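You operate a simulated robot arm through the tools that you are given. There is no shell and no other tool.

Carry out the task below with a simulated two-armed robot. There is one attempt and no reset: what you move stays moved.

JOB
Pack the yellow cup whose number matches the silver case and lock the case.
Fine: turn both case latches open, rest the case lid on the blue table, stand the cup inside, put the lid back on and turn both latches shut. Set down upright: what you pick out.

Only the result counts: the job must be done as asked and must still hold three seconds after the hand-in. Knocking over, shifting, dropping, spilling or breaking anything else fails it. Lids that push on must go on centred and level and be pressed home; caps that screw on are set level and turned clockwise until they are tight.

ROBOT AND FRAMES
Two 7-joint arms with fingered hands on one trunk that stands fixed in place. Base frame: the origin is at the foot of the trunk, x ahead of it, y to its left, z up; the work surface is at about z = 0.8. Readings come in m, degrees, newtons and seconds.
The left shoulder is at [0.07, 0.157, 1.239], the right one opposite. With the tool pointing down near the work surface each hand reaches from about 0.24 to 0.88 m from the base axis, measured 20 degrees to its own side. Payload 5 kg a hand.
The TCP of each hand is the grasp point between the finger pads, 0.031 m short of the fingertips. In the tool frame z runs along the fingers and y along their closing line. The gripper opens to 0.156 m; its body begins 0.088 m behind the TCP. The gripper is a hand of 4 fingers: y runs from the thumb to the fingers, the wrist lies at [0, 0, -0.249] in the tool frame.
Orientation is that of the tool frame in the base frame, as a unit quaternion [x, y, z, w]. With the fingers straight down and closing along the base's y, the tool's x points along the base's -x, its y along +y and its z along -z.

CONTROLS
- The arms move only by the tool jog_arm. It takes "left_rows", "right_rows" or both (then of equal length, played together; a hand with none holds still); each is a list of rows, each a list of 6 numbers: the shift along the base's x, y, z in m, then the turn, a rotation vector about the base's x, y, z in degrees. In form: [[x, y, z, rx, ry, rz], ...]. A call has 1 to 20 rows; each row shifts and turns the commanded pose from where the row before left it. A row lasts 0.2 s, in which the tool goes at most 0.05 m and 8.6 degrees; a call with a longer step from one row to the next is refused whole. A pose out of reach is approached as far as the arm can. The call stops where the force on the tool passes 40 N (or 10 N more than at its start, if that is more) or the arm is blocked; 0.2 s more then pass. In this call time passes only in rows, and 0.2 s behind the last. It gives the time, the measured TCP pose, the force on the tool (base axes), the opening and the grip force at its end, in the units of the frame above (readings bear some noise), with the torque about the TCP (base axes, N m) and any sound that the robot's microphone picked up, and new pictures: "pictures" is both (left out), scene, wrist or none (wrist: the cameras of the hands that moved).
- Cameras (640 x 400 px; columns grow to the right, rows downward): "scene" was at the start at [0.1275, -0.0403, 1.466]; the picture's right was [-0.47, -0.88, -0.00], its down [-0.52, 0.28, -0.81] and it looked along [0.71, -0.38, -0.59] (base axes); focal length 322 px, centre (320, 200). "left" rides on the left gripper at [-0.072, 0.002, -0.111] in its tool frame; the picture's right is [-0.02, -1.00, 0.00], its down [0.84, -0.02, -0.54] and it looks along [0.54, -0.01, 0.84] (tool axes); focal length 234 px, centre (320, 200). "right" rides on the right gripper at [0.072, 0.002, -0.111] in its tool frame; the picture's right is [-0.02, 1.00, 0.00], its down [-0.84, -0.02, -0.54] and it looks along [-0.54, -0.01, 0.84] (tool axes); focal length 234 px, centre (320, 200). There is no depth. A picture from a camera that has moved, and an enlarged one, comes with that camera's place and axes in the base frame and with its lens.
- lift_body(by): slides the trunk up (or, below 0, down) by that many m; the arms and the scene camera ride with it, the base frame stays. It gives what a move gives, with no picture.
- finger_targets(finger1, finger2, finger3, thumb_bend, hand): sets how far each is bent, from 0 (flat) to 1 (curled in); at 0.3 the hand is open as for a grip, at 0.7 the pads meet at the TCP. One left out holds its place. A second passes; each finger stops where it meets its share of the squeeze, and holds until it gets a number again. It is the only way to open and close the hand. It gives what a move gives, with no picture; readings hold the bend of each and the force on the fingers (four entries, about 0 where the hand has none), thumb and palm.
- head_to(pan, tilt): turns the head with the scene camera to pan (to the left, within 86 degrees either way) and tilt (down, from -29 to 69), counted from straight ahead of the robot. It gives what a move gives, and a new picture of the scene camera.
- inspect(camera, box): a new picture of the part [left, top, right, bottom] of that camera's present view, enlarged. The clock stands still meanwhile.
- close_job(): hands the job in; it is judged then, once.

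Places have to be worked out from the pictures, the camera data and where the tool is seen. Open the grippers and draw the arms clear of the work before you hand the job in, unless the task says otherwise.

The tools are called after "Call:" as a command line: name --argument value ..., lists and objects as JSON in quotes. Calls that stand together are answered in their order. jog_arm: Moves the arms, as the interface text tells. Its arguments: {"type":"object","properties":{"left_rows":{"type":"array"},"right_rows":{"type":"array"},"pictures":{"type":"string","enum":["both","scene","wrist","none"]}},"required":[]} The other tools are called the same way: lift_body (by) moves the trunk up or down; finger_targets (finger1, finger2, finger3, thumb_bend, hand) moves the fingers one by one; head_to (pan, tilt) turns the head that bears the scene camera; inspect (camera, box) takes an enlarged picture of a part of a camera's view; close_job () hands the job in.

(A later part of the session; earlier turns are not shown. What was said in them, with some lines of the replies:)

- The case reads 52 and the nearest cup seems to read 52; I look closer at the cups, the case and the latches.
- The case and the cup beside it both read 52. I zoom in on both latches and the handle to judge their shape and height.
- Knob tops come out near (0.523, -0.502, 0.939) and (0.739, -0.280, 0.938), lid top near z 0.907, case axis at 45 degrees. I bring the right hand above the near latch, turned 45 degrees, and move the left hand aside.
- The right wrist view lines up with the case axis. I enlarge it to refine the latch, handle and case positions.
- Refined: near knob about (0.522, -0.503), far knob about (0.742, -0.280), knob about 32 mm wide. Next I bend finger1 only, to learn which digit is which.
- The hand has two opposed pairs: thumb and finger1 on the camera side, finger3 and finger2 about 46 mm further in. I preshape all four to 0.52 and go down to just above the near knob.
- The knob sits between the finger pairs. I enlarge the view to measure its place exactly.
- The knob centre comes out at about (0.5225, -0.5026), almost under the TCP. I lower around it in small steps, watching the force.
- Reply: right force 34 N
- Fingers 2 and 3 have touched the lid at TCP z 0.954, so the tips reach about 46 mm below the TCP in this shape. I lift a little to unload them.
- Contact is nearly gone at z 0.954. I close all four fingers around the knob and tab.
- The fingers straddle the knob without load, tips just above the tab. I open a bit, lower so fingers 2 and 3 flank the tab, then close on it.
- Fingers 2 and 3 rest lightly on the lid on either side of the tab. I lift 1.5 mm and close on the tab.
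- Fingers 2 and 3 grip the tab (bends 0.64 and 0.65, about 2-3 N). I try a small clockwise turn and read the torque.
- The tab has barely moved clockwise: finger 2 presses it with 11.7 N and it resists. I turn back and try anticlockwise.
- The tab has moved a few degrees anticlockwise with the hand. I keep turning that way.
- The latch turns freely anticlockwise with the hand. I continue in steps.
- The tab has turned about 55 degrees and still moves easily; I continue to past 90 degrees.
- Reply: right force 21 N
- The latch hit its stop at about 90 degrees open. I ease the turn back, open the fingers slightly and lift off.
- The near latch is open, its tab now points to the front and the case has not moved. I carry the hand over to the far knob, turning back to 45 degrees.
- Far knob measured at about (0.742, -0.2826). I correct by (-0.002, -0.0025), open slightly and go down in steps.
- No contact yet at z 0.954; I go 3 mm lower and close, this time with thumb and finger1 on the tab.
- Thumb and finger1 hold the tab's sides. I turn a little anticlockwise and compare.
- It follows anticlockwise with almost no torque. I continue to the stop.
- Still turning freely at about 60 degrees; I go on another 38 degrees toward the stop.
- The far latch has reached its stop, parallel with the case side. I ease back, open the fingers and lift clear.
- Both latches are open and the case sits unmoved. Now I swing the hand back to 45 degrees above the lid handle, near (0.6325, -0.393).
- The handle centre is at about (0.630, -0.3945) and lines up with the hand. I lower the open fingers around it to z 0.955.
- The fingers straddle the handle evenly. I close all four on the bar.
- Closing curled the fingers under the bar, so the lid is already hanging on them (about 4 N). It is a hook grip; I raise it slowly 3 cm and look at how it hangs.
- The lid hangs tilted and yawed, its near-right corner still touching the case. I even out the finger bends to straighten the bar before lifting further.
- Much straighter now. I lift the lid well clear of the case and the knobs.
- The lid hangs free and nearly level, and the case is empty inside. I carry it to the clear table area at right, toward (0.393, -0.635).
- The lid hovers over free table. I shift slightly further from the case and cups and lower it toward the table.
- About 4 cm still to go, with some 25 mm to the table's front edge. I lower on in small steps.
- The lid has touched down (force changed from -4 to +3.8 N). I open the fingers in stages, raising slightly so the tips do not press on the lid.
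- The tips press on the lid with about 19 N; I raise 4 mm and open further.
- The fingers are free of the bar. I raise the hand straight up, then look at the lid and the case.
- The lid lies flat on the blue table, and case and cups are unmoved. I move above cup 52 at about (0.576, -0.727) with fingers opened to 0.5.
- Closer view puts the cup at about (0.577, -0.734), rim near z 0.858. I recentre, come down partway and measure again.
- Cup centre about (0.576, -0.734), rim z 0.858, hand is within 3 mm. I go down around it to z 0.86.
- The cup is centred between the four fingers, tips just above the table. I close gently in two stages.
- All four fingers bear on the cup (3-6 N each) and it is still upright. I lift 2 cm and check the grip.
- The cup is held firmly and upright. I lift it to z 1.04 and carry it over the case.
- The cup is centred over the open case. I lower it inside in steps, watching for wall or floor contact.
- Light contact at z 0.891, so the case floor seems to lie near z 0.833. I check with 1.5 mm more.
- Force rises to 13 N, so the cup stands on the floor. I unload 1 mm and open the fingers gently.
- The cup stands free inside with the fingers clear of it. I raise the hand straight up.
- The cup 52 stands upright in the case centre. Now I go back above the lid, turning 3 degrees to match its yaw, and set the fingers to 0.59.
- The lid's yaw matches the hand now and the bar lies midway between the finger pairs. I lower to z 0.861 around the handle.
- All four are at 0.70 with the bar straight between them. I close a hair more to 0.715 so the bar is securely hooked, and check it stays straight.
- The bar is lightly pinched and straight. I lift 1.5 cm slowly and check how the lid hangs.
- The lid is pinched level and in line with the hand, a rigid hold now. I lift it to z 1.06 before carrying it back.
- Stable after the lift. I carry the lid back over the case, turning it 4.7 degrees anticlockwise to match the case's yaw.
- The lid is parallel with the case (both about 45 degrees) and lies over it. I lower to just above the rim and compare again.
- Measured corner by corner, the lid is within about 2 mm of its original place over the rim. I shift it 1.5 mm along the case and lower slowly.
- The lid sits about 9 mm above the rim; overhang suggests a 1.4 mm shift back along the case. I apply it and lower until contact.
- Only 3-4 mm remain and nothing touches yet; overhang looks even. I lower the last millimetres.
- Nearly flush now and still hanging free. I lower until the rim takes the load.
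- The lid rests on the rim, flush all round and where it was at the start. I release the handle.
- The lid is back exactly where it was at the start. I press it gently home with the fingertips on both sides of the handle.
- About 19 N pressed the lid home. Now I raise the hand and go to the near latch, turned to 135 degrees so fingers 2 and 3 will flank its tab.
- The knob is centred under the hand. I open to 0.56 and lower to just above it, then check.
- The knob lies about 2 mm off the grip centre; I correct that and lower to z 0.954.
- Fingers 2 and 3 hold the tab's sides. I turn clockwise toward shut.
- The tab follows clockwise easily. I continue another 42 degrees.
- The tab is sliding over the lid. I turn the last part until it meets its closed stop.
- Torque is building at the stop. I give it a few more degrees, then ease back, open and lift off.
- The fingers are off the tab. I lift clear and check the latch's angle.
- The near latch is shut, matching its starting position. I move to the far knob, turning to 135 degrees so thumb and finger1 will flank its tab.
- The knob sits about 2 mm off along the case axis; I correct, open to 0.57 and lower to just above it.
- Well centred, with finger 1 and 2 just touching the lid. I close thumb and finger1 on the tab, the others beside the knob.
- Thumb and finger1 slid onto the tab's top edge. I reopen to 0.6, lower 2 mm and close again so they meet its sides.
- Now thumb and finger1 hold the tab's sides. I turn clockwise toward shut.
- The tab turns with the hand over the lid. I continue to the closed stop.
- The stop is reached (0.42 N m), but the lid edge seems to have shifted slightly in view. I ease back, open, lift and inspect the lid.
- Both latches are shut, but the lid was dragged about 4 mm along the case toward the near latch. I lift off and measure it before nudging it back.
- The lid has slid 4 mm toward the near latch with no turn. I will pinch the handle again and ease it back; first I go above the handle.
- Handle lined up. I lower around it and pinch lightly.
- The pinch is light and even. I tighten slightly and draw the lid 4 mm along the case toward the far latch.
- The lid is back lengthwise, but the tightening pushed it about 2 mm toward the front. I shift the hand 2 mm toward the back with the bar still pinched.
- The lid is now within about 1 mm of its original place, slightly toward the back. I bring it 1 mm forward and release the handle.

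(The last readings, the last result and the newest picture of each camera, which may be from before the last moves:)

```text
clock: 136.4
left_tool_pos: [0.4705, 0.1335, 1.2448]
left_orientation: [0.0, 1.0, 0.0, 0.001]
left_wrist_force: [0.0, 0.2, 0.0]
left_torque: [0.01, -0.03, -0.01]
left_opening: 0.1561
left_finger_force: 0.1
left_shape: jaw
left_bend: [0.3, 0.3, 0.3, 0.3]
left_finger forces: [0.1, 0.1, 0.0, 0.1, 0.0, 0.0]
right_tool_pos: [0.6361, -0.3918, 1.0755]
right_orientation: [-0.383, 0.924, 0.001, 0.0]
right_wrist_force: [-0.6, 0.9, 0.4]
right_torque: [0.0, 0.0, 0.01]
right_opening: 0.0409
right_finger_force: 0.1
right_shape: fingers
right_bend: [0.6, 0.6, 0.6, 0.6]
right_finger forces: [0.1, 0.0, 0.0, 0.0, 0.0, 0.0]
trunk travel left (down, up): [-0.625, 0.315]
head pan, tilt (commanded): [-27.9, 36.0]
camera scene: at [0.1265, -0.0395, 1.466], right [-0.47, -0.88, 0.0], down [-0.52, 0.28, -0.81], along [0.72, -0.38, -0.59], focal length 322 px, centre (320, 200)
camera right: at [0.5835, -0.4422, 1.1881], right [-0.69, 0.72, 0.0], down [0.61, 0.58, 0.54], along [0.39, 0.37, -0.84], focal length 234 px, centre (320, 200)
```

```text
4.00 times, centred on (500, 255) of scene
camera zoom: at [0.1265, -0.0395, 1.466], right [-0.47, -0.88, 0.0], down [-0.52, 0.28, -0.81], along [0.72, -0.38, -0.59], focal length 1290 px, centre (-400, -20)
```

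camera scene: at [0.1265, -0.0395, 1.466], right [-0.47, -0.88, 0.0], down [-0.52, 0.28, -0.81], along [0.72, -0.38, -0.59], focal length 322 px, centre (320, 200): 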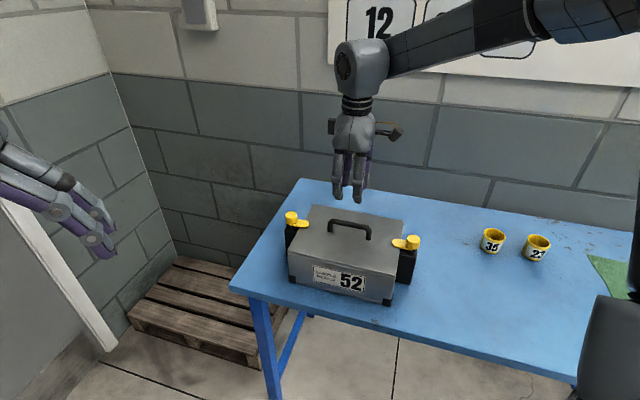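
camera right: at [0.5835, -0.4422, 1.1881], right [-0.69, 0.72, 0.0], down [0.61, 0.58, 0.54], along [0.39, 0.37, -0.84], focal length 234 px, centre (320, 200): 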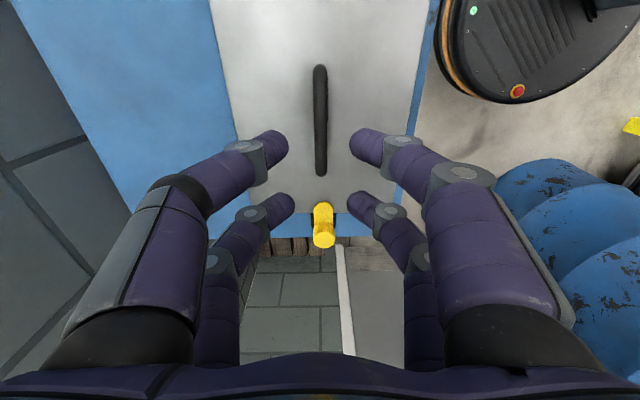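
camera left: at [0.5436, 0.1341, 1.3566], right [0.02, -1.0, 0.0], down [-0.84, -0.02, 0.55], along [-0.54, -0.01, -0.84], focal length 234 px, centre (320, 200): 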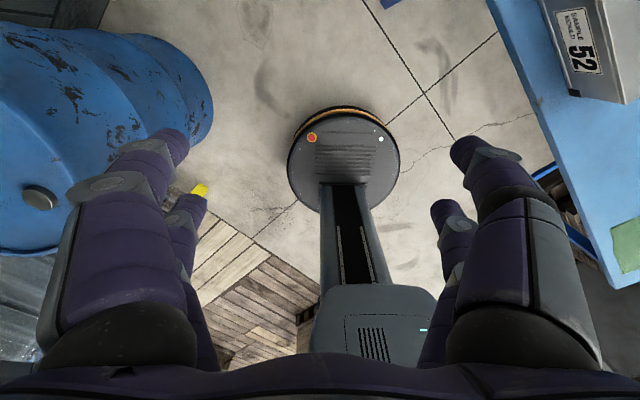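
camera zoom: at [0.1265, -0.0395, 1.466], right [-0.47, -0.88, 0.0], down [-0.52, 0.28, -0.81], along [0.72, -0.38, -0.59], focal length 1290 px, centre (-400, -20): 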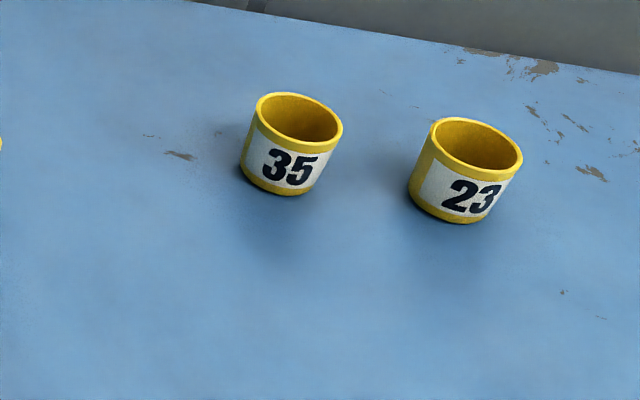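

Both latches are shut and straight, the lid is centred within about 1 mm, and the other cups have not moved. I open the hand and draw the right arm up and back, clear of the work.

Call:
jog_arm --right_rows '[[0, 0, 0.04, 0, 0, 0], [0, 0, 0.045, 0, 0, 0], [0, 0, 0.04, 0, 0, 0], [-0.027, -0.0105, 0, 0, 0, -4.5], [-0.027, -0.0105, 0, 0, 0, -4.5], [-0.027, -0.0105, 0, 0, 0, -4.5], [-0.027, -0.0105, 0, 0, 0, -4.5], [-0.027, -0.0105, 0, 0, 0, -4.5], [-0.027, -0.0105, 0, 0, 0, -4.5], [-0.027, -0.0105, 0, 0, 0, -4.5], [-0.027, -0.0105, 0, 0, 0, -4.5], [-0.027, -0.0105, 0, 0, 0, -4.5], [-0.027, -0.0105, 0, 0, 0, -4.5]]' --pictures "none"

Call:
finger_targets --hand "right" --finger1 0.3 --finger2 0.3 --finger3 0.3 --thumb_bend 0.3

Call:
inspect --camera "scene" --box '[0, 0, 640, 400]'

Call:
inspect --camera "scene" --box '[270, 190, 430, 310]'

Call:
inspect --camera "right" --box '[280, 120, 460, 300]'

```text
clock: 139.2
left_tool_pos: [0.4684, 0.1331, 1.2459]
left_orientation: [0.0, 1.0, 0.0, 0.001]
left_wrist_force: [-0.8, 0.4, -0.5]
left_torque: [0.02, -0.07, -0.01]
left_opening: 0.1557
left_finger_force: 0.1
left_shape: jaw
left_bend: [0.3, 0.3, 0.3, 0.3]
left_finger forces: [0.0, 0.0, 0.0, 0.0, 0.1, 0.0]
right_tool_pos: [0.3647, -0.4992, 1.1996]
right_orientation: [0.001, 1.0, 0.0, 0.0]
right_wrist_force: [-0.2, -0.5, 0.2]
right_torque: [-0.02, -0.01, 0.03]
right_opening: 0.0409
right_finger_force: 0.0
right_shape: fingers
right_bend: [0.6, 0.6, 0.6, 0.6]
right_finger forces: [0.0, 0.1, 0.1, 0.0, 0.0, 0.0]
trunk travel left (down, up): [-0.625, 0.315]
head pan, tilt (commanded): [-27.9, 36.0]
```

```text
clock: 140.2
left_tool_pos: [0.4709, 0.1326, 1.2466]
left_orientation: [0.0, 1.0, 0.0, 0.0]
left_wrist_force: [0.8, 0.8, 0.7]
left_torque: [0.02, 0.0, 0.01]
left_opening: 0.1559
left_finger_force: 0.0
left_shape: jaw
left_bend: [0.3, 0.3, 0.3, 0.3]
left_finger forces: [0.0, 0.0, 0.1, 0.1, 0.0, 0.1]
right_tool_pos: [0.3653, -0.4994, 1.199]
right_orientation: [0.0, 1.0, 0.0, 0.0]
right_wrist_force: [0.2, -0.5, 0.0]
right_torque: [-0.03, 0.0, 0.0]
right_opening: 0.1595
right_finger_force: 0.0
right_shape: fingers
right_bend: [0.3, 0.3, 0.3, 0.3]
right_finger forces: [0.1, 0.0, 0.0, 0.0, 0.0, 0.0]
trunk travel left (down, up): [-0.625, 0.315]
head pan, tilt (commanded): [-27.9, 36.0]
```

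```text
1.00 times, centred on (320, 200) of scene (not enlarged: the box is as wide or as high as the picture)
camera zoom: at [0.1272, -0.0402, 1.466], right [-0.47, -0.88, 0.0], down [-0.52, 0.28, -0.81], along [0.71, -0.38, -0.59], focal length 322 px, centre (320, 200)
```

zoom: 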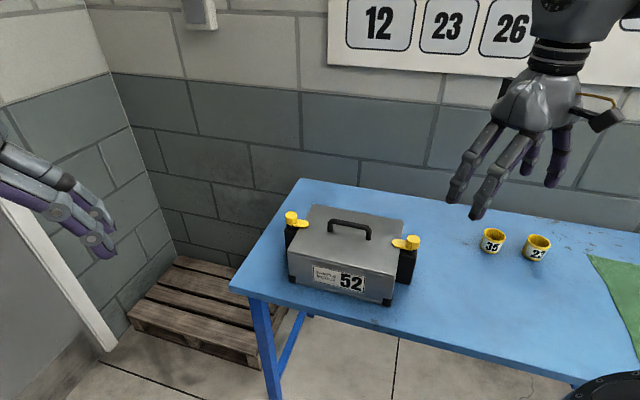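

```text
3.33 times, centred on (350, 250) of scene
camera zoom: at [0.1272, -0.0402, 1.466], right [-0.47, -0.88, 0.0], down [-0.52, 0.28, -0.81], along [0.71, -0.38, -0.59], focal length 1075 px, centre (220, 33)
```

zoom: 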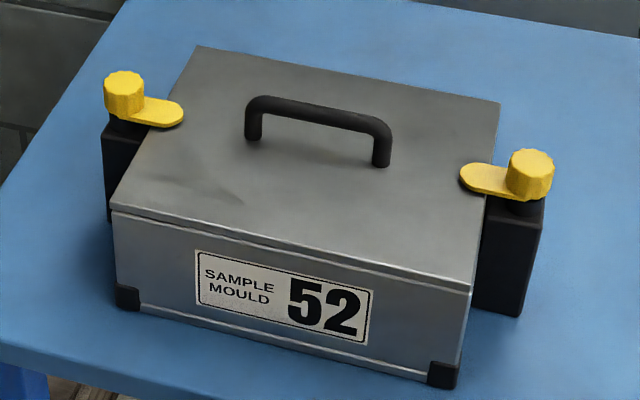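

```text
2.22 times, centred on (370, 210) of right
camera zoom: at [0.2937, -0.4981, 1.3124], right [0.02, 1.0, 0.0], down [0.84, -0.02, 0.54], along [0.54, -0.01, -0.84], focal length 520 px, centre (209, 178)
```

zoom: 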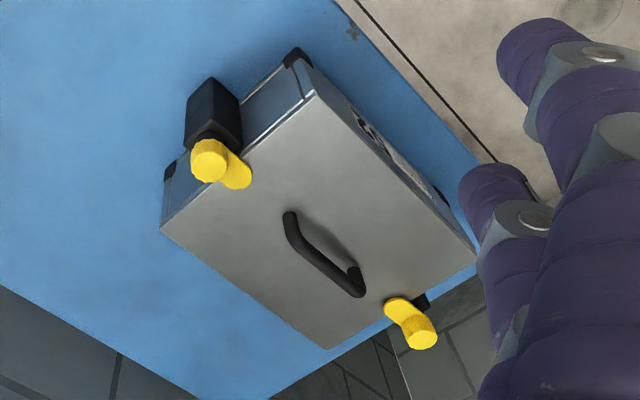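

Against the first pictures, the case, lid and both latches are back in their closed places, cup 52 is inside and cups 35 and 23 are untouched. Both hands are open and clear, so I hand the job in.

Call:
close_job

```text
The job is handed in.
```

I packed the yellow cup numbered 52 in the silver case and locked it, and the job is handed in. I don't have the verdict yet.

- **Cup:** 52 matches the number on the case. It stood upright in the middle of the case before the lid went on.
- **Lid:** it rested on the blue table while the case was open, then went back on and was pressed down. Closing the far latch dragged it about 4 mm along the case. I moved it back, and in the pictures it now sits within about 1–2 mm of where it started, level with the rim.
- **Latches:** both were turned clockwise until they hit their stops, and they look the same as in the starting pictures.
- **Everything else:** cups 35 and 23 and the case itself look unmoved in the pictures. Both hands are open and clear of the work.
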